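You operate a simulated robot arm through the tools that you are given. There is no shell and no other tool.

You run a simulated two-armed robot. Do the job below in one go: nothing can be reset, and whatever is moved stays where it is left.

JOB
Oil the chain at speed 2: open the valve, pump three strokes.
Fine: pump while it runs; then shut the valve and stop the chain.

It is judged by the outcome, as a careful person would: the job done as asked, and still so three seconds after it is handed in. It fails if anything else is knocked over, pushed out of place, dropped, spilled or broken.

ROBOT AND FRAMES
Two 7-joint arms with fingered hands on one trunk that stands fixed in place. Base frame: the origin is at the foot of the trunk, x ahead of it, y to its left, z up. Lengths are in m, angles in degrees, forces in N, time in s.
The left shoulder is at [0.021, 0.208, 1.373], the right one opposite. With the tool pointing down near the work surface each hand reaches from about 0.1 to 0.96 m from the base axis, measured 20 degrees to its own side. Payload 5 kg a hand.
Tool frame (each hand has its own): the origin (TCP) lies between the finger pads and is the grasp point; the fingertips stand 0.048 m ahead of it; z points along the fingers, y is the line along which they close. The gripper opens to 0.16 m; its body begins 0.056 m behind the TCP. The gripper is a hand of 4 fingers: y runs from the thumb to the fingers, the wrist lies at [-0.026, -0.142, -0.252] in the tool frame, and closing takes about 1.5 s.
Orientation is told as [roll, pitch, yaw] about the base's x, y, z axes, in that order, counted from this pose: with the fingers straight down and the wrist toward the robot, the tool's x, y and z point along [0, 1, 0], [1, 0, 0] and [0, 0, -1] of the base frame.

CONTROLS
- The arms move only by the tool step_arm. It takes "left_deltas", "right_deltas" or both (then of equal length, played together; a hand with none holds still); each is a list of rows, each an object (a shift or turn left out is 0, a gripper value left out holds the last) with "offset": the shift along the tool's x, y, z in units of 50 mm (1.0 is 50 mm), a list of three; "angular": the turn, a rotation vector about the tool's x, y, z in units of 6 degrees (1.0 is 6 degrees), a list of three. In form: [{"offset": [dx, dy, dz], "angular": [ax, ay, az]}, ...]. A call has 1 to 20 rows; each row shifts and turns the commanded pose from where the row before left it, along the tool's axes as they then stand. "left_grip" and "right_grip" are, for a hand that has rows, the opening, from 0 (shut) to 1 (fully open), set as the call begins (left out, the last holds). A call with a number of a shift or a turn outside -1 to 1 is refused whole. Rows are played at 5 a second. More than 0.05 m and 8.6 degrees between two rows, or a gripper value outside its range, and nothing of the call is played. Where a pose cannot be reached the arm comes as near as it can. A force on the tool above 70 N (or 10 N above the force at the start of the call, whichever is more), or a blocked arm, ends the call early, and 0.2 s more pass. The fingers move at their own pace (about 0.108 m/s each) and stop on an object; they squeeze with about 21 N. The grip force told is the motor's: it shows also when the fingers shut on nothing. Time passes only in rows, and 0.2 s behind the last, so rows that do not move let the fingers close. It gives the time, the measured TCP pose, the force on the tool (base axes), the opening and the grip force at its end, in the units of the frame above (readings bear some noise), with the torque about the TCP (base axes, N m) and any sound that the robot's microphone picked up, and new pictures: "show" is both (left out), scene, wrist or none (wrist: the cameras of the hands that moved).
- Cameras (640 x 400 px; columns grow to the right, rows downward): "scene" is now at [0.0813, -0.0466, 1.5577]; the picture's right is [-0.40, -0.92, 0.00], its down [-0.52, 0.23, -0.82] and it looks along [0.76, -0.33, -0.57] (base axes); focal length 321 px, centre (320, 200). "left" rides on the left gripper at [-0.087, -0.133, -0.189] in its tool frame; the picture's right is [-0.83, -0.26, 0.49], its down [0.51, -0.71, 0.49] and it looks along [0.22, 0.66, 0.72] (tool axes); focal length 238 px, centre (320, 200). "right" rides on the right gripper at [0.087, -0.133, -0.189] in its tool frame; the picture's right is [-0.83, 0.26, -0.49], its down [-0.51, -0.71, 0.49] and it looks along [-0.22, 0.66, 0.72] (tool axes); focal length 238 px, centre (320, 200). There is no depth. A picture from a camera that has moved, and an enlarged one, comes with that camera's place and axes in the base frame and with its lens. The place of the scene camera against the robot may be out by one fixed shift of up to 0.025 m in any direction.
- raise_lower(by): moves the trunk up (or, below 0, down) by that many m; the arms and the scene camera ride with it, the base frame stays. It gives what a move gives, with no picture.
- curl_fingers(index, middle, ring, thumb_bend, thumb_turn, hand): sets how far each is bent, from 0 (flat) to 1 (curled in); at 0.3 the hand is open as for a grip, at 0.7 the pads meet at the TCP. One left out holds its place. A second passes; each finger stops where it meets its share of the squeeze, and holds until it gets a number again. A gripper value or a shape takes the hand back. It gives what a move gives, with no picture; readings hold the bend of each and the force on the fingers (four entries, about 0 where the hand has none), thumb and palm. thumb_turn goes from beside the hand (0) to across from the fingers (1), as for a grip.
- preshape(shape, hand): the hand has 4 fingers and takes this shape, open, in about a second: jaw (thumb against the fingers, like two jaws); tri (thumb and two fingers); tip (a fingertip pinch); poke (one finger out to press); point (the index stretched); flat (the hand flat); cup (the hand cupped); fist (a fist). The gripper value then closes the fingers along that shape, each until it touches; the sizes above hold for jaw. It gives what a move gives, with no picture.
- turn_head(pan, tilt): turns the head with the scene camera to pan (to the left, within 86 degrees either way) and tilt (down, from -29 to 69), counted from straight ahead of the robot. It gives what a move gives, and a new picture of the scene camera.
- enlarge(camera, box): a new picture of the part [left, top, right, bottom] of that camera's present view, enlarged. No time passes.
- job_done(): hands the job in; it is judged then, once.

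Places have to be worked out from the pictures, the camera data and where the tool is seen. Open the grippers and draw the arms clear of the work before you hand the job in, unless the task says otherwise.

The tools are called after "Call:" by a JSON object that holds its "op" and its "data". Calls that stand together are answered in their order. step_arm: Moves the arms, as the interface text tells. Its arguments: {"type":"object","properties":{"left_deltas":{"type":"array"},"left_grip":{"type":"number"},"right_deltas":{"type":"array"},"right_grip":{"type":"number"},"show":{"type":"string","enum":["both","scene","wrist","none"]}},"required":[]} The other tools are called the same way: raise_lower (by) moves the trunk up or down; preshape (shape, hand) gives the hand a shape; curl_fingers (index, middle, ring, thumb_bend, thumb_turn, hand) moves the fingers one by one; turn_head (pan, tilt) turns the head that bears the scene camera; enlarge (camera, box) takes an enlarged picture of a part of a camera's view; job_done () hands the job in.

At the start:

```text
time_s: 0.0
left_position: [0.5984, 0.0382, 1.3746]
left_orientation: [0.0, 0.0, -0.1]
left_wrist_force: [0.0, -0.2, 0.5]
left_wrist_torque: [0.01, -0.05, 0.03]
left_width: 0.1596
left_grip_force: 0.1
left_shape: jaw
left_bend: [0.3, 0.3, 0.3, 0.3, 0.98]
left_finger forces: [0.1, 0.1, 0.0, 0.0, 0.0, 0.0]
right_position: [0.6045, -0.5496, 1.3714]
right_orientation: [0.0, 0.0, 0.1]
right_wrist_force: [-0.7, -0.1, 0.0]
right_wrist_torque: [0.0, -0.01, 0.03]
right_width: 0.1595
right_grip_force: 0.1
right_shape: jaw
right_bend: [0.3, 0.3, 0.3, 0.3, 0.98]
right_finger forces: [0.0, 0.0, 0.1, 0.0, 0.0, 0.1]
trunk travel left (down, up): [-0.375, 0.315]
head pan, tilt (commanded): [-23.4, 34.6]
```

scene: 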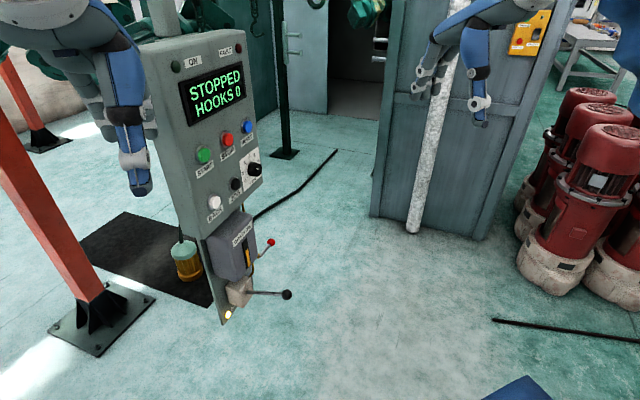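
right: 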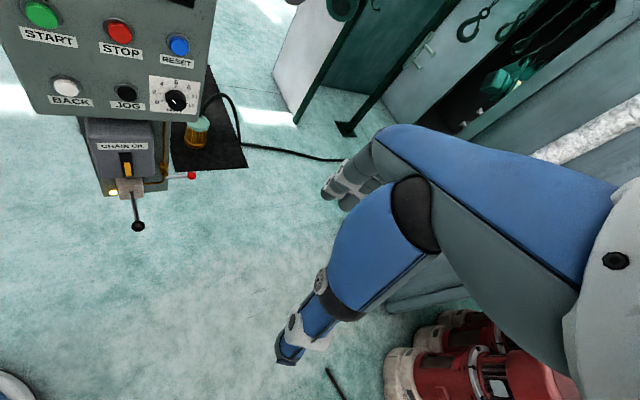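
left: 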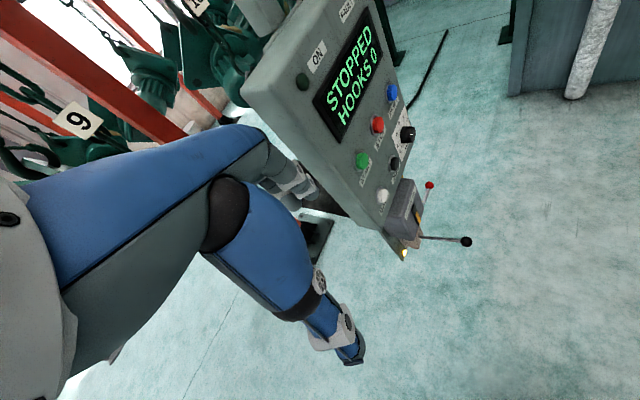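

I see a control panel with START/STOP/RESET/BACK/JOG buttons, a speed dial and a chain oil unit with a red-knob valve lever and a black-knob pump lever. I'll enlarge parts of the views to read the details.

Call:
{"op": "enlarge", "data": {"camera": "scene", "box": [150, 20, 310, 120]}}

Call:
{"op": "enlarge", "data": {"camera": "scene", "box": [170, 110, 330, 210]}}

Call:
{"op": "enlarge", "data": {"camera": "scene", "box": [170, 200, 330, 330]}}

Call:
{"op": "enlarge", "data": {"camera": "right", "box": [0, 0, 240, 150]}}

Call:
{"op": "enlarge", "data": {"camera": "right", "box": [60, 100, 220, 240]}}

Call:
{"op": "enlarge", "data": {"camera": "left", "box": [330, 80, 490, 270]}}

```text
4.00 times, centred on (230, 70) of scene
camera zoom: at [0.0813, -0.0466, 1.5577], right [-0.4, -0.92, 0.0], down [-0.52, 0.23, -0.82], along [0.76, -0.33, -0.57], focal length 1283 px, centre (680, 720)
```

zoom: 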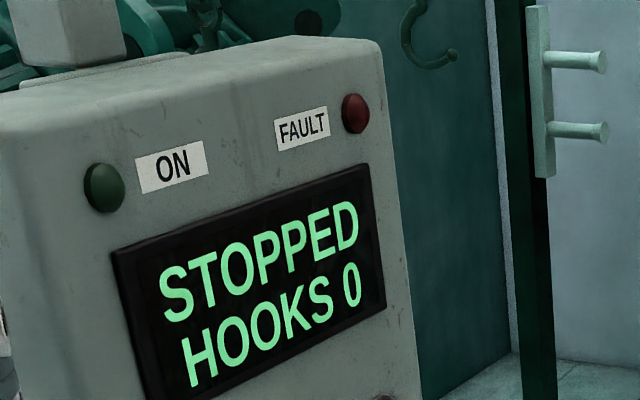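

```text
4.00 times, centred on (250, 160) of scene
camera zoom: at [0.0813, -0.0466, 1.5577], right [-0.4, -0.92, 0.0], down [-0.52, 0.23, -0.82], along [0.76, -0.33, -0.57], focal length 1283 px, centre (600, 360)
```

zoom: 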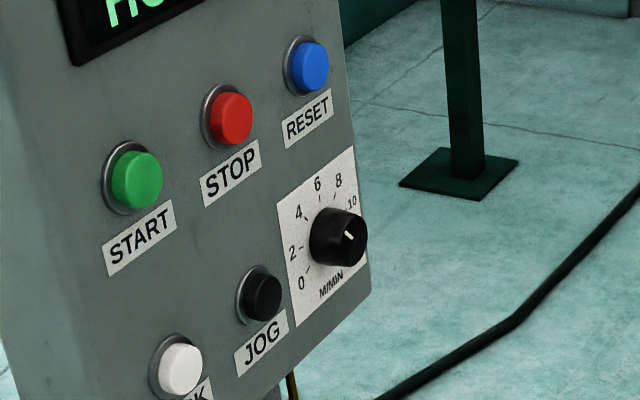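

```text
3.08 times, centred on (250, 265) of scene
camera zoom: at [0.0813, -0.0466, 1.5577], right [-0.4, -0.92, 0.0], down [-0.52, 0.23, -0.82], along [0.76, -0.33, -0.57], focal length 987 px, centre (535, 0)
```

zoom: 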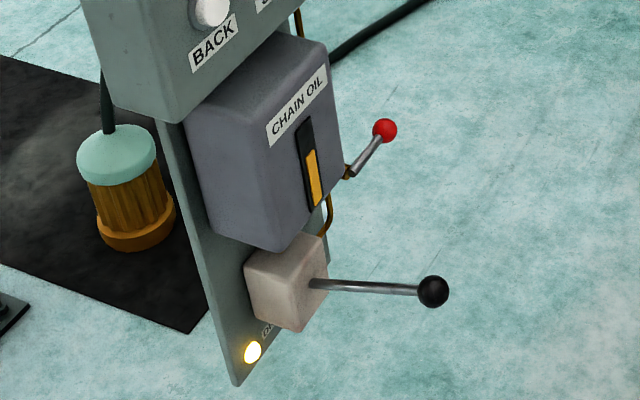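

```text
2.67 times, centred on (120, 75) of right
camera zoom: at [0.4715, -0.4632, 1.5599], right [0.26, -0.83, 0.49], down [-0.71, -0.51, -0.49], along [0.66, -0.22, -0.72], focal length 636 px, centre (853, 533)
```

zoom: 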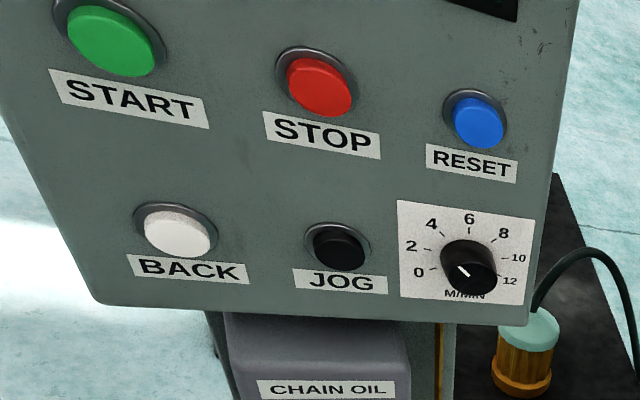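

```text
2.86 times, centred on (140, 170) of right
camera zoom: at [0.4715, -0.4632, 1.5599], right [0.26, -0.83, 0.49], down [-0.71, -0.51, -0.49], along [0.66, -0.22, -0.72], focal length 681 px, centre (834, 286)
```

zoom: 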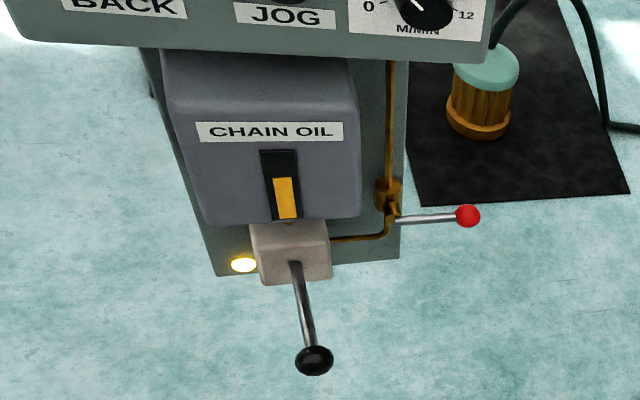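

```text
2.11 times, centred on (410, 175) of left
camera zoom: at [0.466, -0.0509, 1.5648], right [-0.26, -0.83, -0.49], down [-0.71, 0.51, -0.49], along [0.66, 0.22, -0.72], focal length 502 px, centre (130, 253)
```

zoom: 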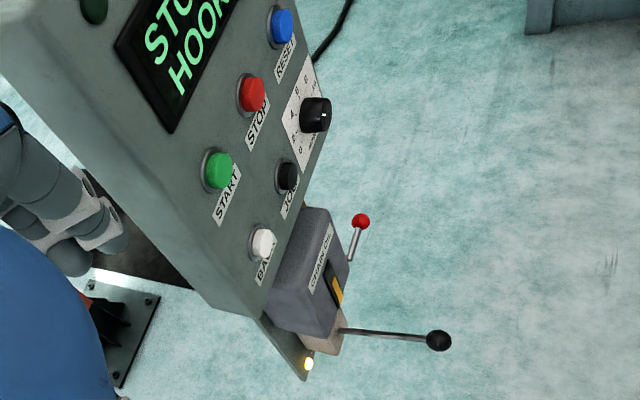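

The panel faces diagonally toward the robot's right side (normal about [-0.71,-0.71,0]): buttons near z 1.235 and 1.105, pump ball near (0.751,-0.202,0.725), valve ball near (0.984,-0.221,0.754). I turn the right hand to face the panel so its camera can read the dial and valve from closer.

Call:
{"op": "step_arm", "data": {"right_deltas": [{"offset": [0, 0, 0.4], "angular": [0, 0, -0.9375]}, {"offset": [0, 0, 0.4], "angular": [0, 0, -0.9375]}, {"offset": [0, 0, 0.4], "angular": [0, 0, -0.9375]}, {"offset": [0, 0, 0.4], "angular": [0, 0, -0.9375]}, {"offset": [0, 0, 0.4], "angular": [0, 0, -0.9375]}, {"offset": [0, 0, 0.4], "angular": [0, 0, -0.9375]}, {"offset": [0, 0, 0.4], "angular": [0, 0, -0.9375]}, {"offset": [0, 0, 0.4], "angular": [0, 0, -0.9375]}, {"angular": [-0.9375, 0, 0]}, {"angular": [-0.9375, 0, 0]}, {"angular": [-0.9375, 0, 0]}, {"angular": [-0.9375, 0, 0]}, {"angular": [-0.9375, 0, 0]}, {"angular": [-0.9375, 0, 0]}, {"angular": [-0.9375, 0, 0]}, {"angular": [-0.9375, 0, 0]}], "show": "both"}}

```text
time_s: 3.4
left_position: [0.5983, 0.036, 1.3758]
left_orientation: [0.0, 0.0, 0.1]
left_wrist_force: [0.1, -1.8, 0.8]
left_wrist_torque: [0.06, -0.03, 0.01]
left_width: 0.1595
left_grip_force: 0.1
left_shape: jaw
left_bend: [0.3, 0.3, 0.3, 0.3, 0.98]
left_finger forces: [0.1, 0.1, 0.1, 0.0, 0.0, 0.0]
right_position: [0.6059, -0.5514, 1.2108]
right_orientation: [0.0, -45.1, 45.1]
right_wrist_force: [-0.8, -0.8, -0.2]
right_wrist_torque: [0.03, -0.01, 0.01]
right_width: 0.1597
right_grip_force: 0.1
right_shape: jaw
right_bend: [0.3, 0.3, 0.3, 0.3, 0.98]
right_finger forces: [0.0, 0.0, 0.0, 0.1, 0.0, 0.0]
trunk travel left (down, up): [-0.375, 0.315]
head pan, tilt (commanded): [-23.4, 34.6]
camera scene: at [0.0814, -0.048, 1.5577], right [-0.4, -0.92, 0.0], down [-0.52, 0.23, -0.82], along [0.76, -0.33, -0.57], focal length 321 px, centre (320, 200)
camera right: at [0.3823, -0.6503, 1.2498], right [0.48, -0.7, 0.53], down [0.25, -0.47, -0.85], along [0.84, 0.53, -0.05], focal length 238 px, centre (320, 200)
```

scene: 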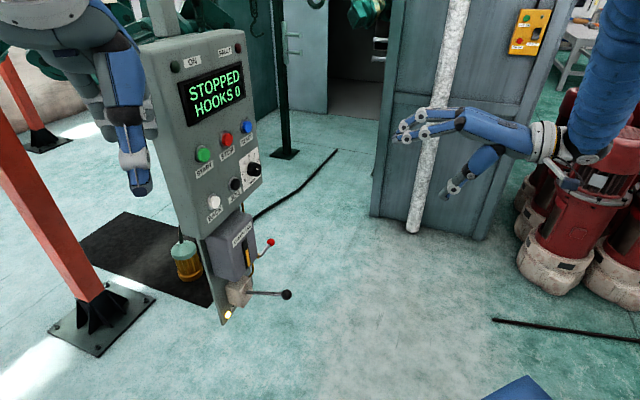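
right: 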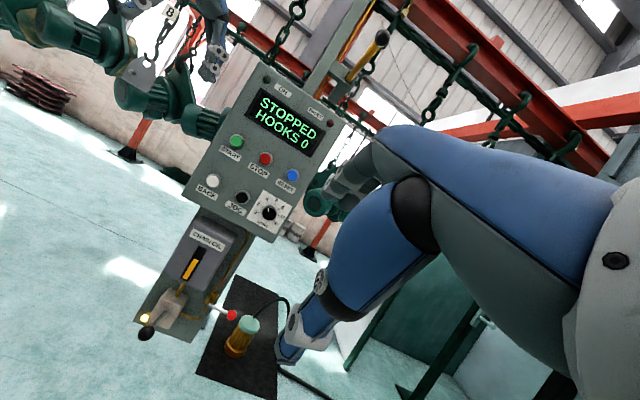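

Call:
{"op": "enlarge", "data": {"camera": "right", "box": [180, 70, 340, 250]}}

Call:
{"op": "enlarge", "data": {"camera": "right", "box": [235, 180, 299, 240]}}

Call:
{"op": "enlarge", "data": {"camera": "right", "box": [120, 210, 290, 370]}}

```text
2.22 times, centred on (260, 160) of right
camera zoom: at [0.3823, -0.6503, 1.2498], right [0.48, -0.7, 0.53], down [0.25, -0.47, -0.85], along [0.84, 0.53, -0.05], focal length 530 px, centre (453, 289)
```

zoom: 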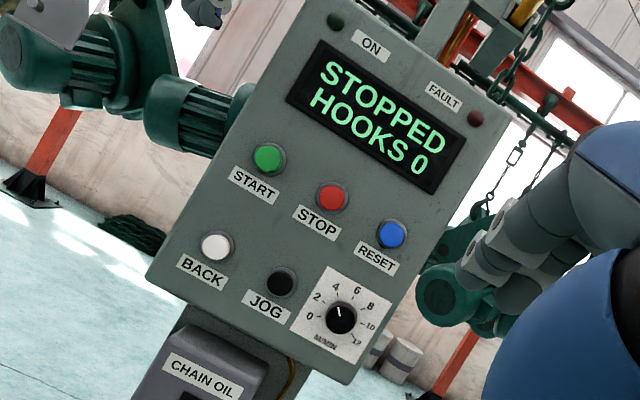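

```text
6.67 times, centred on (267, 210) of right
camera zoom: at [0.3823, -0.6503, 1.2498], right [0.48, -0.7, 0.53], down [0.25, -0.47, -0.85], along [0.84, 0.53, -0.05], focal length 1589 px, centre (673, 133)
```

zoom: 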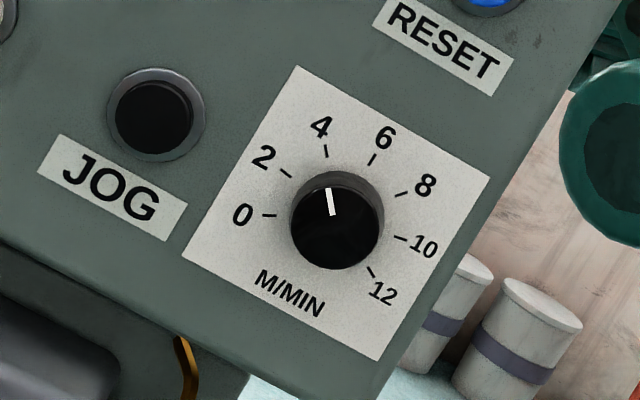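

```text
2.50 times, centred on (205, 290) of right
camera zoom: at [0.3823, -0.6503, 1.2498], right [0.48, -0.7, 0.53], down [0.25, -0.47, -0.85], along [0.84, 0.53, -0.05], focal length 596 px, centre (608, -25)
```

zoom: 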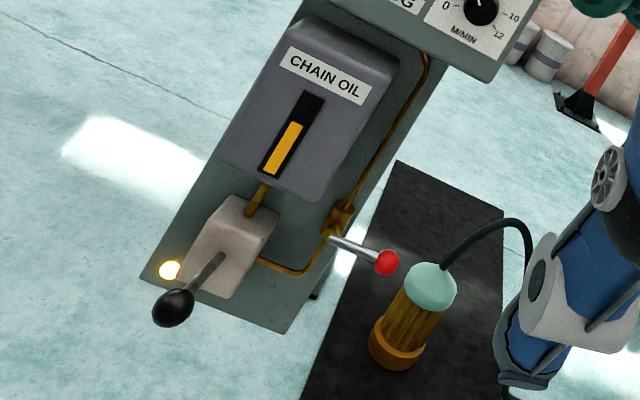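

The dial pointer stands at 4 (ticks about 40° apart), so it needs 40° counter-clockwise to 2. The valve lever lies crosswise to the vertical pipe (closed). I bring the camera lower and closer to inspect the pump, lamp and valve.

Call:
{"op": "step_arm", "data": {"right_deltas": [{"offset": [0, 0.7, 0.7]}, {"offset": [0, 0.7, 0.7]}, {"offset": [0, 0.7, 0.7]}, {"offset": [0, 0.7, 0.7]}, {"offset": [0, -0.7, 0.7]}, {"offset": [0, -0.7, 0.7]}, {"offset": [0, -0.7, 0.7]}, {"offset": [0, -0.7, 0.7]}, {"offset": [0, -0.7, 0.7]}, {"offset": [0, -0.7, 0.7]}], "show": "both"}}

```text
time_s: 5.6
left_position: [0.5997, 0.0356, 1.3743]
left_orientation: [0.0, 0.2, 0.1]
left_wrist_force: [0.7, -0.8, 0.1]
left_wrist_torque: [0.1, 0.03, 0.03]
left_width: 0.1595
left_grip_force: 0.0
left_shape: jaw
left_bend: [0.3, 0.3, 0.3, 0.3, 0.98]
left_finger forces: [0.1, 0.0, 0.0, 0.1, 0.0, 0.1]
right_position: [0.7441, -0.4078, 0.9105]
right_orientation: [0.0, -45.1, 44.9]
right_wrist_force: [1.2, -1.1, 1.0]
right_wrist_torque: [-0.05, 0.14, 0.17]
right_width: 0.1598
right_grip_force: 0.0
right_shape: jaw
right_bend: [0.3, 0.3, 0.3, 0.3, 0.98]
right_finger forces: [0.0, 0.0, 0.0, 0.1, 0.0, 0.0]
trunk travel left (down, up): [-0.375, 0.315]
head pan, tilt (commanded): [-23.4, 34.6]
camera scene: at [0.0824, -0.048, 1.5576], right [-0.4, -0.92, 0.0], down [-0.52, 0.23, -0.82], along [0.75, -0.33, -0.57], focal length 321 px, centre (320, 200)
camera right: at [0.5207, -0.5077, 0.9502], right [0.47, -0.71, 0.53], down [0.25, -0.47, -0.85], along [0.84, 0.53, -0.05], focal length 238 px, centre (320, 200)
```

scene: 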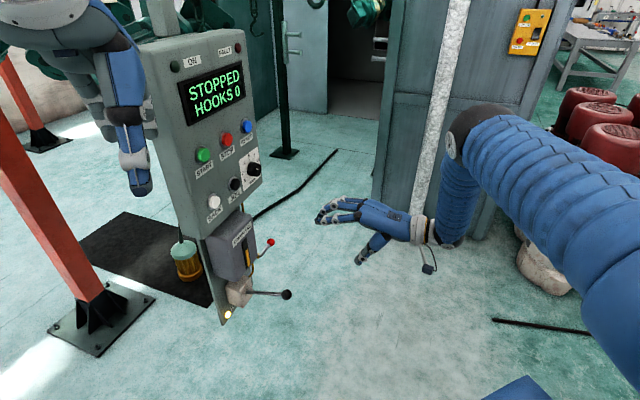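
right: 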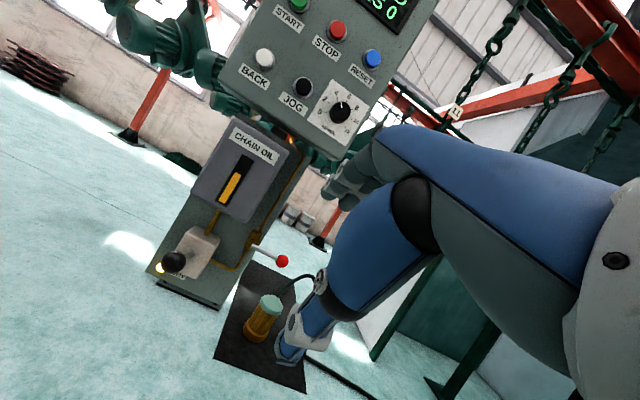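

Call:
{"op": "enlarge", "data": {"camera": "right", "box": [210, 200, 310, 290]}}

Call:
{"op": "enlarge", "data": {"camera": "right", "box": [140, 210, 240, 310]}}

Call:
{"op": "enlarge", "data": {"camera": "right", "box": [300, 70, 370, 140]}}

Call:
{"op": "enlarge", "data": {"camera": "scene", "box": [300, 180, 460, 280]}}

```text
4.44 times, centred on (260, 245) of right
camera zoom: at [0.5207, -0.5077, 0.9502], right [0.47, -0.71, 0.53], down [0.25, -0.47, -0.85], along [0.84, 0.53, -0.05], focal length 1059 px, centre (587, 0)
```

zoom: 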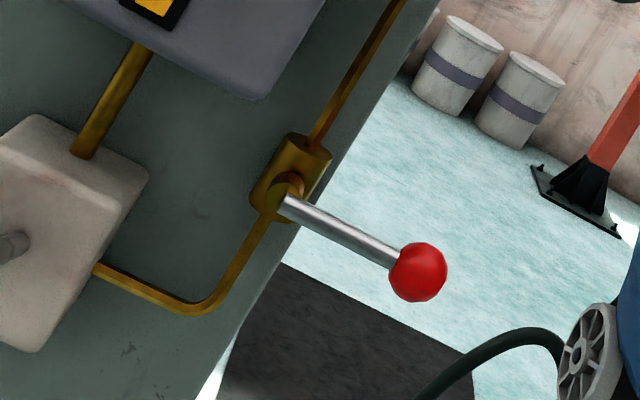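

```text
4.00 times, centred on (190, 260) of right
camera zoom: at [0.5207, -0.5077, 0.9502], right [0.47, -0.71, 0.53], down [0.25, -0.47, -0.85], along [0.84, 0.53, -0.05], focal length 953 px, centre (840, -40)
```

zoom: 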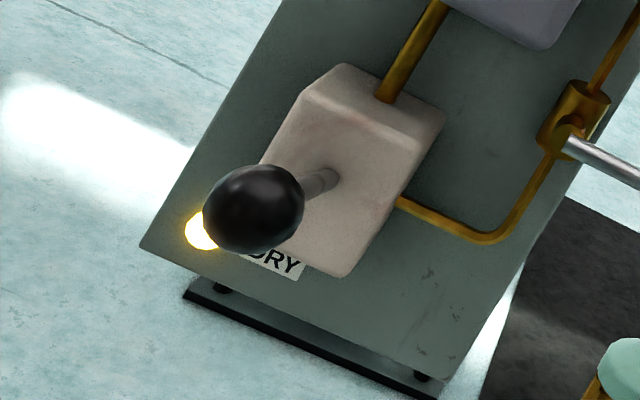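

```text
5.71 times, centred on (335, 105) of right
camera zoom: at [0.5207, -0.5077, 0.9502], right [0.47, -0.71, 0.53], down [0.25, -0.47, -0.85], along [0.84, 0.53, -0.05], focal length 1362 px, centre (234, 743)
```

zoom: 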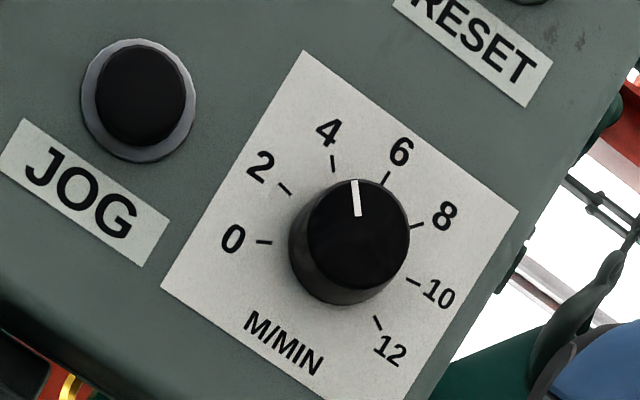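

```text
4.00 times, centred on (380, 230) of scene
camera zoom: at [0.0824, -0.048, 1.5576], right [-0.4, -0.92, 0.0], down [-0.52, 0.23, -0.82], along [0.75, -0.33, -0.57], focal length 1283 px, centre (80, 80)
```

zoom: 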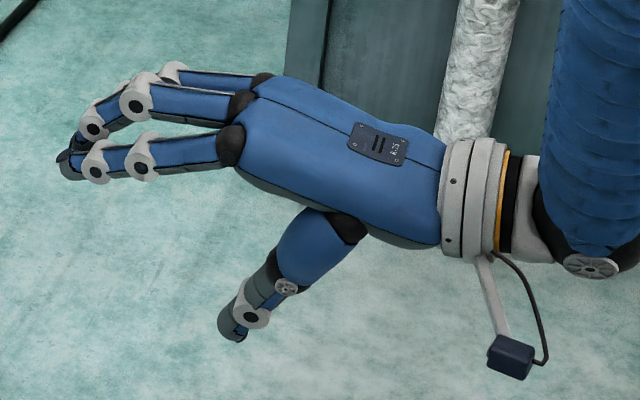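

The lamp is labelled DRY and is lit; the valve lever is crosswise on a vertical pipe. I try the "poke" shape in free air and look at where the pressing finger stands.

Call:
{"op": "preshape", "data": {"hand": "right", "shape": "poke"}}

Call:
{"op": "enlarge", "data": {"camera": "scene", "box": [290, 170, 450, 280]}}

Call:
{"op": "enlarge", "data": {"camera": "right", "box": [0, 0, 640, 400]}}

Call:
{"op": "enlarge", "data": {"camera": "left", "box": [0, 0, 640, 400]}}

```text
time_s: 6.5
left_position: [0.5996, 0.0374, 1.3752]
left_orientation: [-0.1, 0.1, 0.0]
left_wrist_force: [0.3, -1.0, 0.1]
left_wrist_torque: [0.02, 0.0, 0.01]
left_width: 0.1596
left_grip_force: 0.2
left_shape: jaw
left_bend: [0.3, 0.3, 0.3, 0.3, 0.98]
left_finger forces: [0.0, 0.0, 0.0, 0.1, 0.0, 0.0]
right_position: [0.7438, -0.4076, 0.9107]
right_orientation: [0.1, -44.9, 45.0]
right_wrist_force: [0.4, -0.2, 0.3]
right_wrist_torque: [0.04, 0.0, 0.04]
right_width: 0.0001
right_grip_force: 0.1
right_shape: poke
right_bend: [0.7, 0.7, 0.99, 1.0, 1.0]
right_finger forces: [0.1, 0.1, 0.1, 0.0, 0.1, 0.0]
trunk travel left (down, up): [-0.375, 0.315]
head pan, tilt (commanded): [-23.4, 34.6]
```

```text
3.64 times, centred on (370, 225) of scene
camera zoom: at [0.0817, -0.0468, 1.5577], right [-0.4, -0.92, 0.0], down [-0.52, 0.23, -0.82], along [0.75, -0.33, -0.57], focal length 1166 px, centre (138, 109)
```

zoom: 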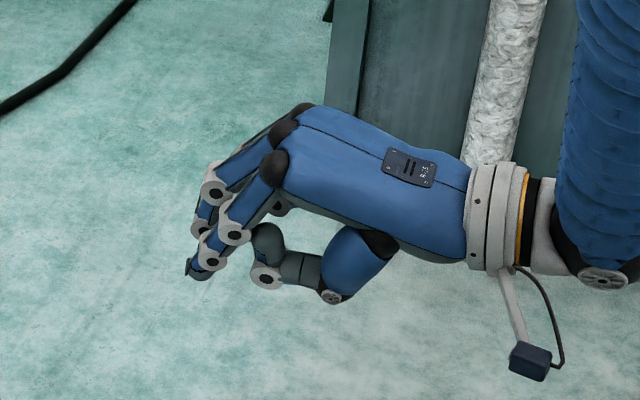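

```text
1.00 times, centred on (320, 200) of right (not enlarged: the box is as wide or as high as the picture)
camera zoom: at [0.52, -0.5067, 0.9513], right [0.48, -0.7, 0.53], down [0.25, -0.47, -0.85], along [0.84, 0.53, -0.05], focal length 238 px, centre (320, 200)
```

zoom: 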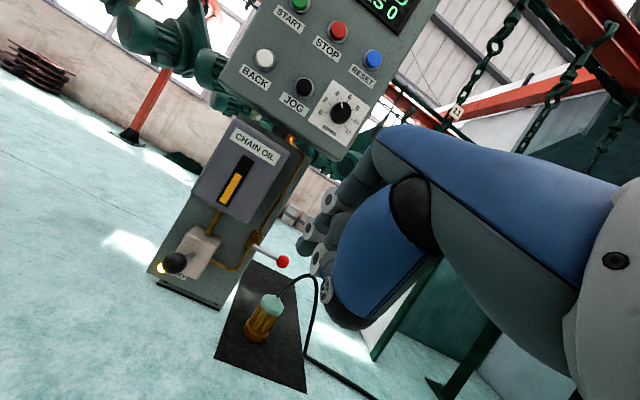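

```text
1.00 times, centred on (320, 200) of left (not enlarged: the box is as wide or as high as the picture)
camera zoom: at [0.4664, -0.051, 1.5646], right [-0.26, -0.83, -0.49], down [-0.71, 0.51, -0.49], along [0.66, 0.22, -0.72], focal length 238 px, centre (320, 200)
```

zoom: 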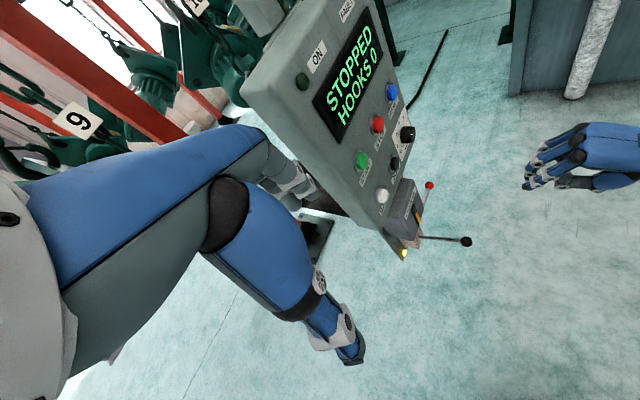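

Call:
{"op": "preshape", "data": {"hand": "right", "shape": "point"}}

Call:
{"op": "enlarge", "data": {"camera": "scene", "box": [290, 170, 450, 280]}}

Call:
{"op": "enlarge", "data": {"camera": "left", "box": [480, 80, 640, 220]}}

Call:
{"op": "enlarge", "data": {"camera": "right", "box": [240, 80, 480, 320]}}

```text
time_s: 7.4
left_position: [0.6001, 0.0379, 1.3746]
left_orientation: [0.0, 0.0, 0.0]
left_wrist_force: [-0.1, -0.1, 0.2]
left_wrist_torque: [0.04, 0.03, -0.01]
left_width: 0.1599
left_grip_force: 0.0
left_shape: jaw
left_bend: [0.3, 0.3, 0.3, 0.3, 0.98]
left_finger forces: [0.0, 0.0, 0.0, 0.1, 0.0, 0.0]
right_position: [0.743, -0.4063, 0.9109]
right_orientation: [0.0, -44.8, 45.1]
right_wrist_force: [-0.1, -0.9, -0.1]
right_wrist_torque: [-0.01, 0.02, 0.01]
right_width: 0.0
right_grip_force: 0.0
right_shape: point
right_bend: [0.19, 1.0, 1.0, 0.99, 0.87]
right_finger forces: [0.0, 0.0, 0.0, 0.0, 0.0, 0.0]
trunk travel left (down, up): [-0.375, 0.315]
head pan, tilt (commanded): [-23.4, 34.6]
```

```text
3.64 times, centred on (370, 225) of scene
camera zoom: at [0.0815, -0.0466, 1.5577], right [-0.4, -0.92, 0.0], down [-0.52, 0.23, -0.82], along [0.76, -0.33, -0.57], focal length 1166 px, centre (138, 109)
```

zoom: 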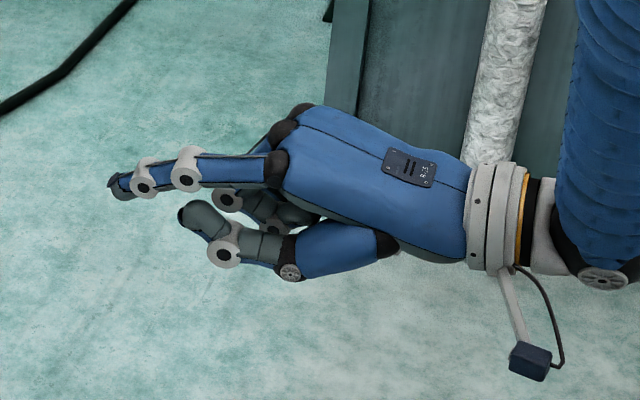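

```text
2.86 times, centred on (560, 150) of left
camera zoom: at [0.4662, -0.0509, 1.5647], right [-0.26, -0.83, -0.49], down [-0.71, 0.51, -0.49], along [0.66, 0.22, -0.72], focal length 681 px, centre (-366, 343)
```

zoom: 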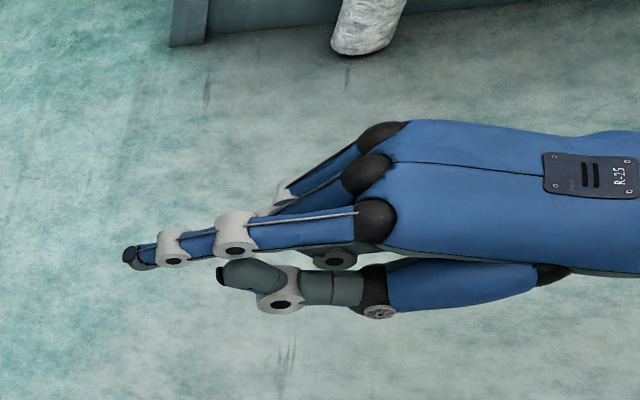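

```text
1.67 times, centred on (360, 200) of right
camera zoom: at [0.5199, -0.5066, 0.9515], right [0.48, -0.7, 0.53], down [0.25, -0.47, -0.85], along [0.84, 0.53, -0.05], focal length 397 px, centre (253, 200)
```

zoom: 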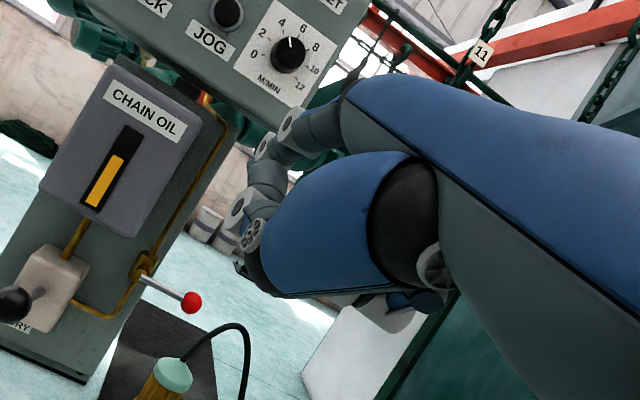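

Call:
{"op": "enlarge", "data": {"camera": "right", "box": [290, 110, 420, 250]}}

Call:
{"op": "enlarge", "data": {"camera": "left", "box": [470, 130, 570, 200]}}

```text
2.86 times, centred on (355, 180) of right
camera zoom: at [0.5199, -0.5066, 0.9515], right [0.48, -0.7, 0.53], down [0.25, -0.47, -0.85], along [0.84, 0.53, -0.05], focal length 681 px, centre (220, 257)
```

zoom: 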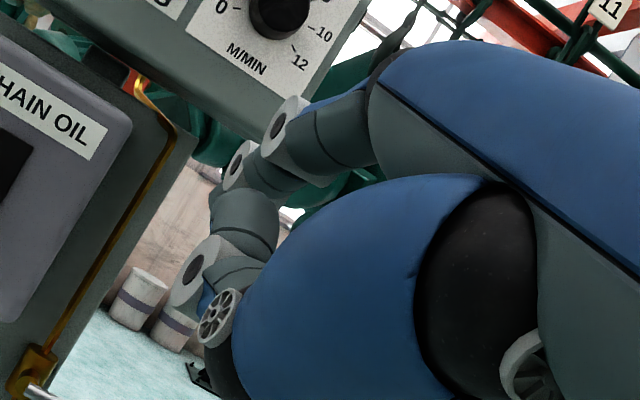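

```text
5.71 times, centred on (520, 165) of left
camera zoom: at [0.4662, -0.0509, 1.5647], right [-0.26, -0.83, -0.49], down [-0.71, 0.51, -0.49], along [0.66, 0.22, -0.72], focal length 1362 px, centre (-823, 400)
```

zoom: 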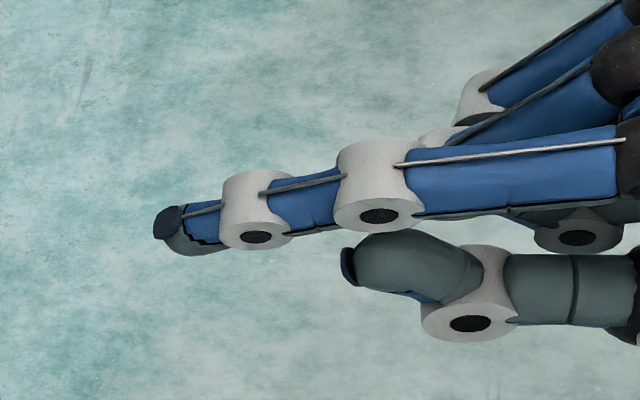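

"Point" stretches the index roughly along the palm, which suits the buttons. First the dial: I raise the right hand, then lower the trunk by 0.2 m so both the panel and the lower unit are within easy reach.

Call:
{"op": "step_arm", "data": {"right_deltas": [{"offset": [0, 0.7, -0.7]}, {"offset": [0, 0.7, -0.7]}, {"offset": [0, 0.7, -0.7]}, {"offset": [0, 0.7, -0.7]}, {"offset": [0, 0.7, -0.7]}, {"offset": [0, 0.7, -0.7]}, {"offset": [0, 0.7, -0.7]}, {"offset": [0, 0.7, -0.7]}], "show": "none"}}

Call:
{"op": "raise_lower", "data": {"by": -0.2}}

Call:
{"op": "preshape", "data": {"hand": "right", "shape": "tri"}}

Call:
{"op": "turn_head", "data": {"pan": -18, "tilt": 25}}

Call:
{"op": "enlarge", "data": {"camera": "left", "box": [0, 0, 640, 400]}}

```text
time_s: 9.2
left_position: [0.5973, 0.039, 1.376]
left_orientation: [-0.1, 0.0, 0.0]
left_wrist_force: [-0.5, -0.2, 0.4]
left_wrist_torque: [-0.09, -0.08, -0.01]
left_width: 0.1596
left_grip_force: 0.1
left_shape: jaw
left_bend: [0.3, 0.3, 0.3, 0.3, 0.98]
left_finger forces: [0.0, 0.1, 0.0, 0.1, 0.0, 0.0]
right_position: [0.7461, -0.4084, 1.3112]
right_orientation: [-0.1, -44.9, 45.1]
right_wrist_force: [-2.0, 0.8, -1.2]
right_wrist_torque: [-0.01, -0.08, -0.11]
right_width: 0.0
right_grip_force: 0.0
right_shape: point
right_bend: [0.19, 1.0, 1.0, 1.0, 0.87]
right_finger forces: [0.2, 0.1, 0.0, 0.0, 0.1, 0.0]
trunk travel left (down, up): [-0.375, 0.315]
head pan, tilt (commanded): [-23.4, 34.6]
```

```text
time_s: 11.4
left_position: [0.5976, 0.0381, 1.176]
left_orientation: [-0.1, 0.0, 0.1]
left_wrist_force: [-0.1, -0.2, 0.3]
left_wrist_torque: [-0.01, -0.01, 0.03]
left_width: 0.1597
left_grip_force: 0.1
left_shape: jaw
left_bend: [0.3, 0.3, 0.3, 0.3, 0.98]
left_finger forces: [0.0, 0.0, 0.0, 0.1, 0.0, 0.1]
right_position: [0.7474, -0.4115, 1.1107]
right_orientation: [0.0, -45.0, 45.0]
right_wrist_force: [-0.5, 0.3, 1.1]
right_wrist_torque: [0.02, 0.0, -0.01]
right_width: 0.0002
right_grip_force: 0.0
right_shape: point
right_bend: [0.19, 1.0, 1.0, 1.0, 0.87]
right_finger forces: [0.0, 0.0, 0.1, 0.1, 0.1, 0.0]
trunk travel left (down, up): [-0.175, 0.515]
head pan, tilt (commanded): [-23.4, 34.6]
```

```text
time_s: 12.3
left_position: [0.5982, 0.0377, 1.1755]
left_orientation: [0.0, 0.0, 0.0]
left_wrist_force: [-0.4, 0.9, 0.1]
left_wrist_torque: [0.0, -0.04, 0.02]
left_width: 0.1599
left_grip_force: 0.1
left_shape: jaw
left_bend: [0.3, 0.3, 0.3, 0.3, 0.98]
left_finger forces: [0.0, 0.1, 0.1, 0.0, 0.0, 0.1]
right_position: [0.7473, -0.4106, 1.1104]
right_orientation: [-0.1, -44.9, 45.0]
right_wrist_force: [0.1, 0.5, 0.0]
right_wrist_torque: [0.0, 0.01, -0.01]
right_width: 0.1596
right_grip_force: 0.1
right_shape: tri
right_bend: [0.3, 0.3, 0.99, 0.3, 0.97]
right_finger forces: [0.1, 0.1, 0.0, 0.0, 0.0, 0.0]
trunk travel left (down, up): [-0.175, 0.515]
head pan, tilt (commanded): [-23.4, 34.6]
```

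```text
time_s: 13.0
left_position: [0.5991, 0.0375, 1.1758]
left_orientation: [0.1, 0.0, 0.0]
left_wrist_force: [-1.2, 0.3, 0.1]
left_wrist_torque: [0.01, 0.01, -0.02]
left_width: 0.1596
left_grip_force: 0.0
left_shape: jaw
left_bend: [0.3, 0.3, 0.3, 0.3, 0.98]
left_finger forces: [0.0, 0.1, 0.0, 0.1, 0.1, 0.0]
right_position: [0.7475, -0.4112, 1.1109]
right_orientation: [0.0, -44.9, 44.9]
right_wrist_force: [0.1, -0.2, 0.4]
right_wrist_torque: [0.0, -0.02, 0.03]
right_width: 0.1594
right_grip_force: 0.1
right_shape: tri
right_bend: [0.3, 0.3, 0.99, 0.3, 0.97]
right_finger forces: [0.0, 0.0, 0.0, 0.1, 0.0, 0.0]
trunk travel left (down, up): [-0.175, 0.515]
head pan, tilt (commanded): [-18.0, 25.0]
camera scene: at [0.0879, -0.0401, 1.3728], right [-0.31, -0.95, 0.0], down [-0.4, 0.13, -0.91], along [0.86, -0.28, -0.42], focal length 321 px, centre (320, 200)
```

scene: 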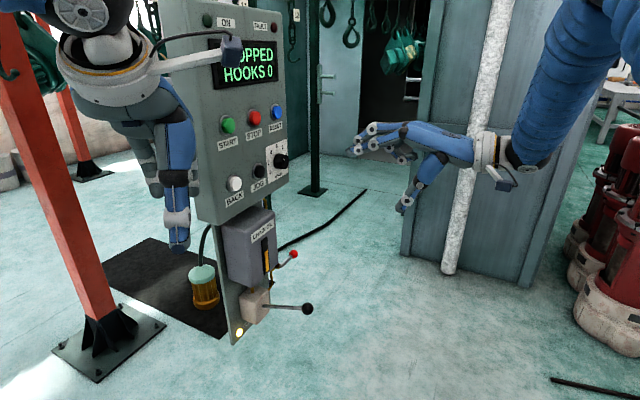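

```text
1.00 times, centred on (320, 200) of left (not enlarged: the box is as wide or as high as the picture)
camera zoom: at [0.466, -0.0509, 1.3647], right [-0.26, -0.83, -0.49], down [-0.71, 0.51, -0.49], along [0.66, 0.22, -0.72], focal length 238 px, centre (320, 200)
```

zoom: 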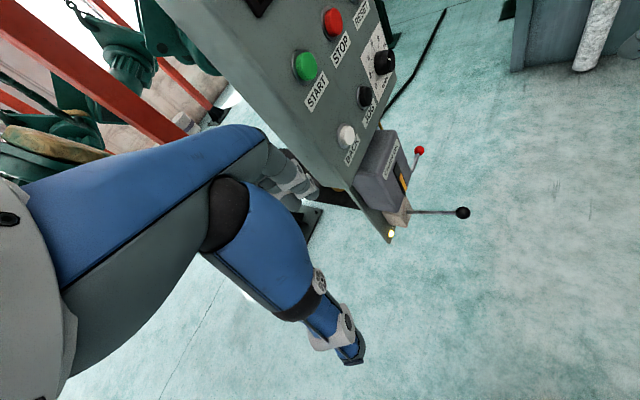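

The left hand obstructs part of the view, so I back it off and turn it into an observing camera, while the right hand (three-finger shape) pitches to point its tool axis straight at the panel in front of the dial.

Call:
{"op": "step_arm", "data": {"left_deltas": [{"offset": [0.3, -0.8, -0.4]}, {"offset": [0.3, -0.8, -0.4]}, {"offset": [0.3, -0.8, -0.4]}, {"angular": [0, 0, 0.833]}, {"angular": [0, 0, 0.833]}, {"angular": [0, 0, 0.833]}, {"angular": [0, 0, 0.833]}, {"angular": [-0.9375, 0, 0]}, {"angular": [-0.9375, 0, 0]}, {"angular": [-0.9375, 0, 0]}, {"angular": [-0.9375, 0, 0]}, {"angular": [-0.9375, 0, 0]}, {"angular": [-0.9375, 0, 0]}, {"angular": [-0.9375, 0, 0]}, {"angular": [-0.9375, 0, 0]}], "right_deltas": [{"angular": [-0.9375, 0, 0]}, {"angular": [-0.9375, 0, 0]}, {"angular": [-0.9375, 0, 0]}, {"angular": [-0.9375, 0, 0]}, {"angular": [-0.9375, 0, 0]}, {"angular": [-0.9375, 0, 0]}, {"angular": [-0.9375, 0, 0]}, {"angular": [-0.9375, 0, 0]}, {"offset": [0.8, -0.1, 0]}, {"offset": [0, 0, 1.0]}, {"offset": [0, 0, 1.0]}, {"offset": [0, 0, 0.6]}, {}, {}, {}], "show": "both"}}

```text
time_s: 16.2
left_position: [0.5319, 0.0587, 1.2781]
left_orientation: [0.0, -44.8, -20.1]
left_wrist_force: [1.0, 0.4, 0.2]
left_wrist_torque: [0.05, 0.04, 0.01]
left_width: 0.1601
left_grip_force: 0.0
left_shape: jaw
left_bend: [0.3, 0.3, 0.3, 0.3, 0.98]
left_finger forces: [0.0, 0.1, 0.0, 0.0, 0.0, 0.1]
left hand out of reach, approached as far as the arm can: row 13, 14, 15
right_position: [0.8076, -0.2912, 1.1052]
right_orientation: [31.7, -89.8, 13.4]
right_wrist_force: [0.7, -0.3, -1.1]
right_wrist_torque: [0.01, -0.02, 0.06]
right_width: 0.1598
right_grip_force: 0.1
right_shape: tri
right_bend: [0.3, 0.3, 0.99, 0.3, 0.97]
right_finger forces: [0.0, 0.0, 0.0, 0.0, 0.1, 0.0]
trunk travel left (down, up): [-0.175, 0.515]
head pan, tilt (commanded): [-18.0, 25.0]
camera scene: at [0.0886, -0.0404, 1.3728], right [-0.31, -0.95, 0.0], down [-0.4, 0.13, -0.91], along [0.86, -0.28, -0.42], focal length 321 px, centre (320, 200)
camera right: at [0.6115, -0.3636, 0.9726], right [0.25, -0.93, 0.26], down [0.7, -0.01, -0.71], along [0.67, 0.36, 0.65], focal length 238 px, centre (320, 200)
camera left: at [0.2885, 0.0535, 1.3185], right [-0.13, -0.84, -0.53], down [0.03, 0.53, -0.85], along [0.99, -0.13, -0.05], focal length 238 px, centre (320, 200)
```

scene: 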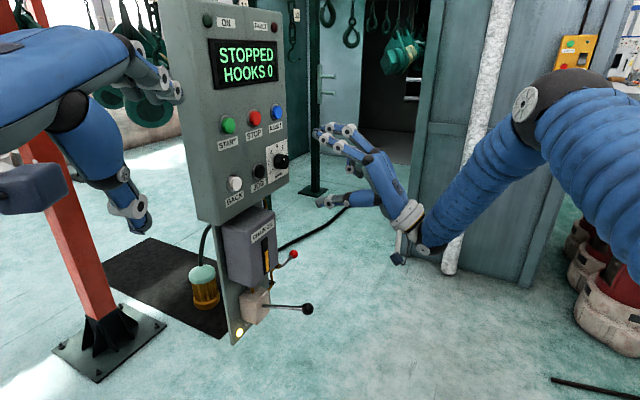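
right: 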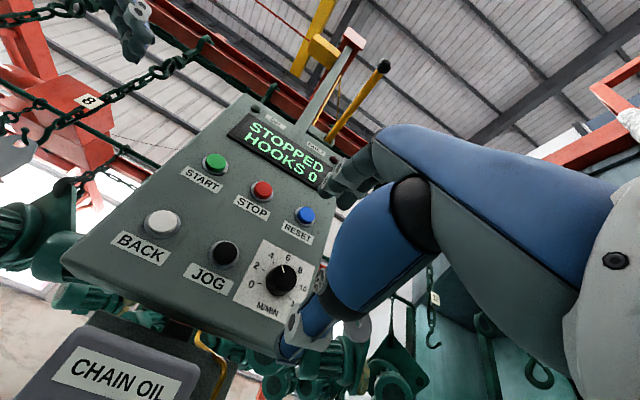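
left: 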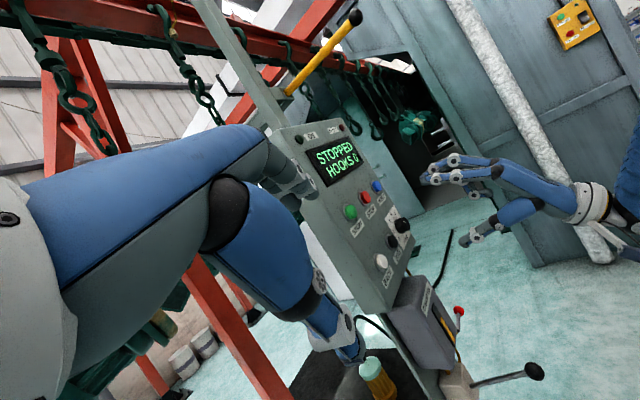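

Call:
{"op": "enlarge", "data": {"camera": "left", "box": [370, 130, 530, 270]}}

Call:
{"op": "enlarge", "data": {"camera": "right", "box": [240, 180, 400, 380]}}

Call:
{"op": "enlarge", "data": {"camera": "scene", "box": [220, 100, 400, 220]}}

```text
2.86 times, centred on (450, 200) of left
camera zoom: at [0.2885, 0.0535, 1.3185], right [-0.13, -0.84, -0.53], down [0.03, 0.53, -0.85], along [0.99, -0.13, -0.05], focal length 681 px, centre (-51, 200)
```

zoom: 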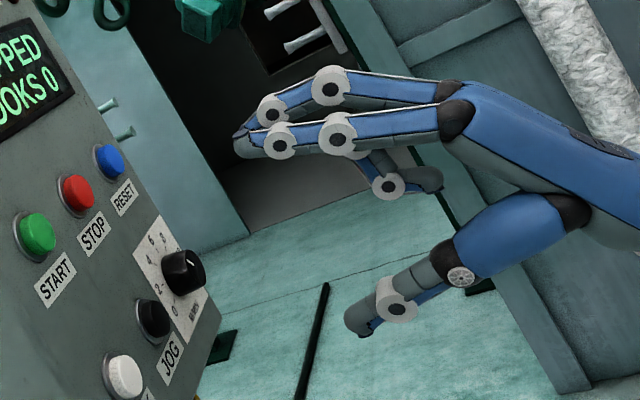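

```text
2.00 times, centred on (320, 280) of right
camera zoom: at [0.6115, -0.3636, 0.9726], right [0.25, -0.93, 0.26], down [0.7, -0.01, -0.71], along [0.67, 0.36, 0.65], focal length 477 px, centre (320, 40)
```

zoom: 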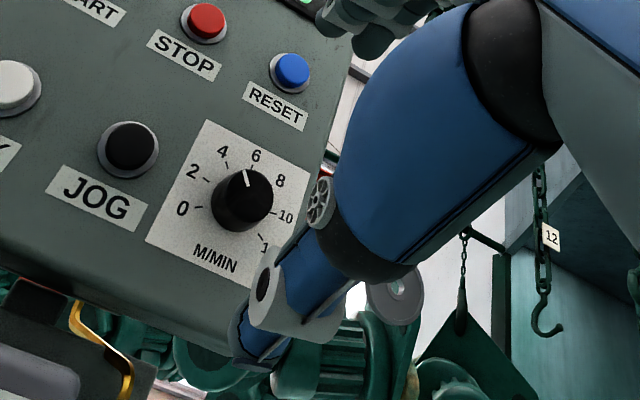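

```text
3.33 times, centred on (310, 160) of scene
camera zoom: at [0.0886, -0.0404, 1.3728], right [-0.31, -0.95, 0.0], down [-0.4, 0.13, -0.91], along [0.86, -0.28, -0.42], focal length 1069 px, centre (353, 333)
```

zoom: 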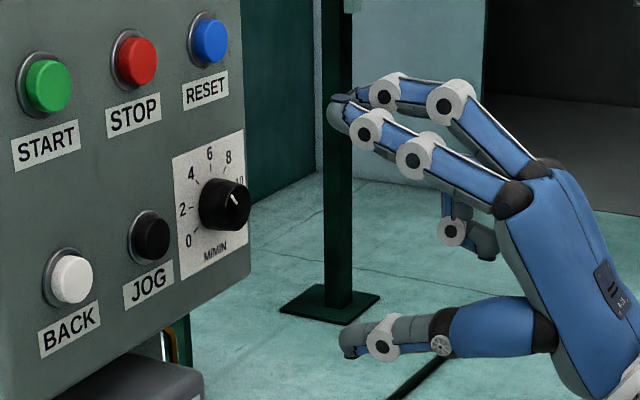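

Both views show the open three-finger grasp centred in front of the dial, knob about 38 mm wide and 24 mm tall. I narrow the opening and test the 40° twist in free air to be sure the arm can follow it.

Call:
{"op": "step_arm", "data": {"right_deltas": [{"angular": [0, 0, -1]}, {"angular": [0, 0, -1]}, {"angular": [0, 0, -1]}, {"angular": [0, 0, -1]}, {"angular": [0, 0, -1]}, {"angular": [0, 0, -1]}, {"angular": [0, 0, -1]}, {}], "right_grip": 0.45, "show": "scene"}}

Call:
{"op": "step_arm", "data": {"right_deltas": [{"angular": [0, 0, 1]}, {"angular": [0, 0, 1]}, {"angular": [0, 0, 1]}, {"angular": [0, 0, 1]}, {"angular": [0, 0, 1]}, {"angular": [0, 0, 1]}, {"angular": [0, 0, 1]}, {}], "show": "both"}}

Call:
{"op": "enlarge", "data": {"camera": "left", "box": [370, 130, 530, 270]}}

Call:
{"op": "enlarge", "data": {"camera": "scene", "box": [220, 100, 400, 220]}}

```text
time_s: 18.0
left_position: [0.531, 0.0599, 1.2778]
left_orientation: [0.1, -44.9, -20.0]
left_wrist_force: [0.0, -0.1, -0.1]
left_wrist_torque: [0.03, 0.04, 0.0]
left_width: 0.1598
left_grip_force: 0.0
left_shape: jaw
left_bend: [0.3, 0.3, 0.3, 0.3, 0.98]
left_finger forces: [0.0, 0.0, 0.1, 0.0, 0.0, 0.0]
right_position: [0.8113, -0.2918, 1.104]
right_orientation: [-89.8, -48.0, 134.9]
right_wrist_force: [-0.3, -0.2, 1.0]
right_wrist_torque: [-0.04, 0.0, 0.02]
right_width: 0.0724
right_grip_force: 0.1
right_shape: tri
right_bend: [0.74, 0.47, 0.99, 0.71, 1.0]
right_finger forces: [0.0, 0.0, 0.0, 0.1, 0.1, 0.1]
trunk travel left (down, up): [-0.175, 0.515]
head pan, tilt (commanded): [-18.0, 25.0]
camera scene: at [0.0879, -0.04, 1.3729], right [-0.31, -0.95, 0.0], down [-0.4, 0.13, -0.91], along [0.86, -0.28, -0.42], focal length 321 px, centre (320, 200)
```

scene: 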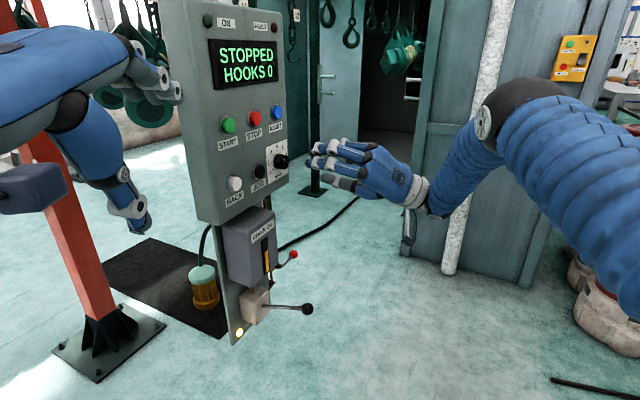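

```text
time_s: 19.8
left_position: [0.5312, 0.0589, 1.278]
left_orientation: [0.0, -44.8, -20.0]
left_wrist_force: [0.4, 0.2, 1.0]
left_wrist_torque: [0.0, -0.01, 0.01]
left_width: 0.1602
left_grip_force: 0.0
left_shape: jaw
left_bend: [0.3, 0.3, 0.3, 0.3, 0.98]
left_finger forces: [0.1, 0.1, 0.0, 0.0, 0.1, 0.0]
right_position: [0.8104, -0.2907, 1.1053]
right_orientation: [39.6, -89.9, 5.4]
right_wrist_force: [-0.3, 0.0, 0.1]
right_wrist_torque: [-0.01, 0.01, 0.0]
right_width: 0.0726
right_grip_force: 0.1
right_shape: tri
right_bend: [0.74, 0.47, 0.99, 0.71, 1.0]
right_finger forces: [0.0, 0.0, 0.0, 0.1, 0.0, 0.0]
trunk travel left (down, up): [-0.175, 0.515]
head pan, tilt (commanded): [-18.0, 25.0]
camera scene: at [0.088, -0.0399, 1.3729], right [-0.31, -0.95, 0.0], down [-0.4, 0.13, -0.91], along [0.86, -0.28, -0.42], focal length 321 px, centre (320, 200)
camera right: at [0.6141, -0.3629, 0.9736], right [0.25, -0.93, 0.26], down [0.7, -0.01, -0.71], along [0.67, 0.36, 0.65], focal length 238 px, centre (320, 200)
```

scene: 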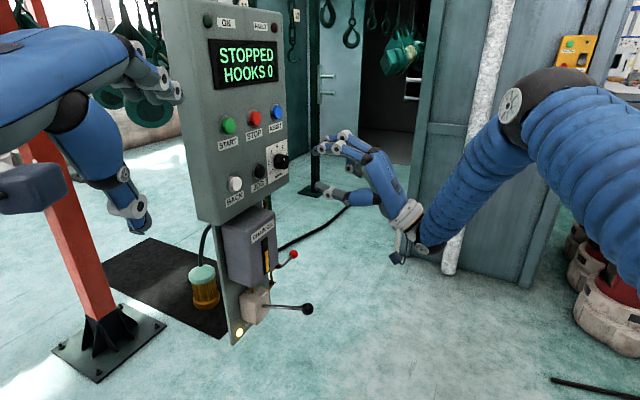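
right: 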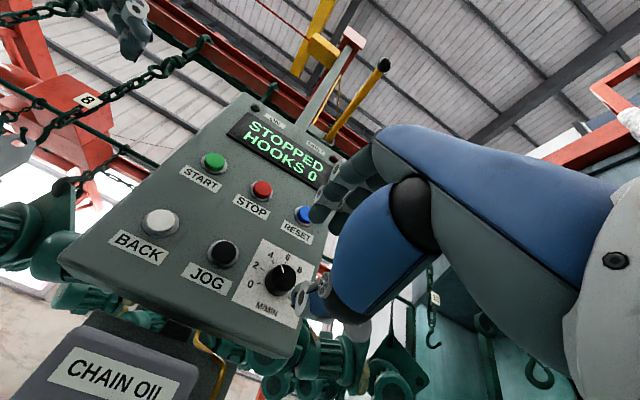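

```text
2.86 times, centred on (450, 200) of left
camera zoom: at [0.2881, 0.0541, 1.3188], right [-0.13, -0.84, -0.53], down [0.03, 0.53, -0.85], along [0.99, -0.13, -0.05], focal length 681 px, centre (-51, 200)
```

zoom: 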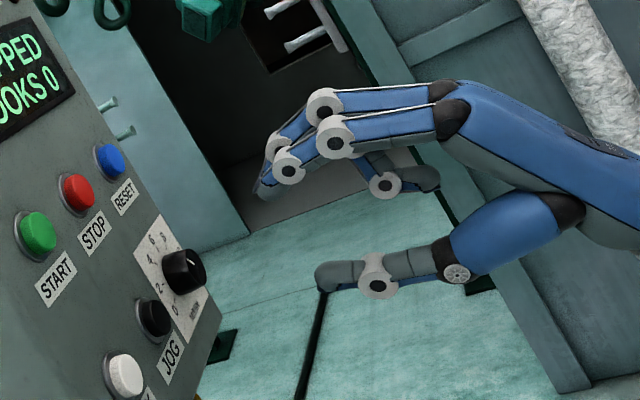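

```text
3.33 times, centred on (310, 160) of scene
camera zoom: at [0.088, -0.0399, 1.3729], right [-0.31, -0.95, 0.0], down [-0.4, 0.13, -0.91], along [0.86, -0.28, -0.42], focal length 1069 px, centre (353, 333)
```

zoom: 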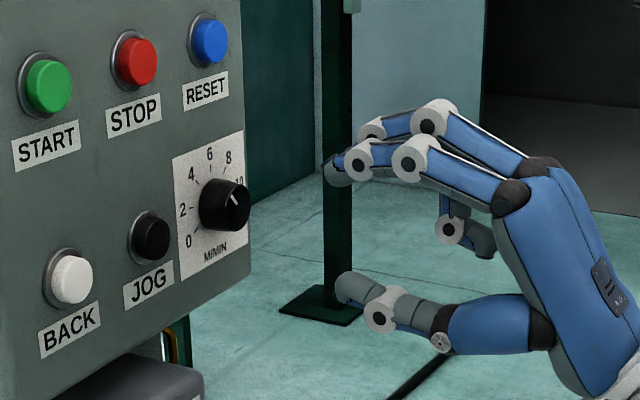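

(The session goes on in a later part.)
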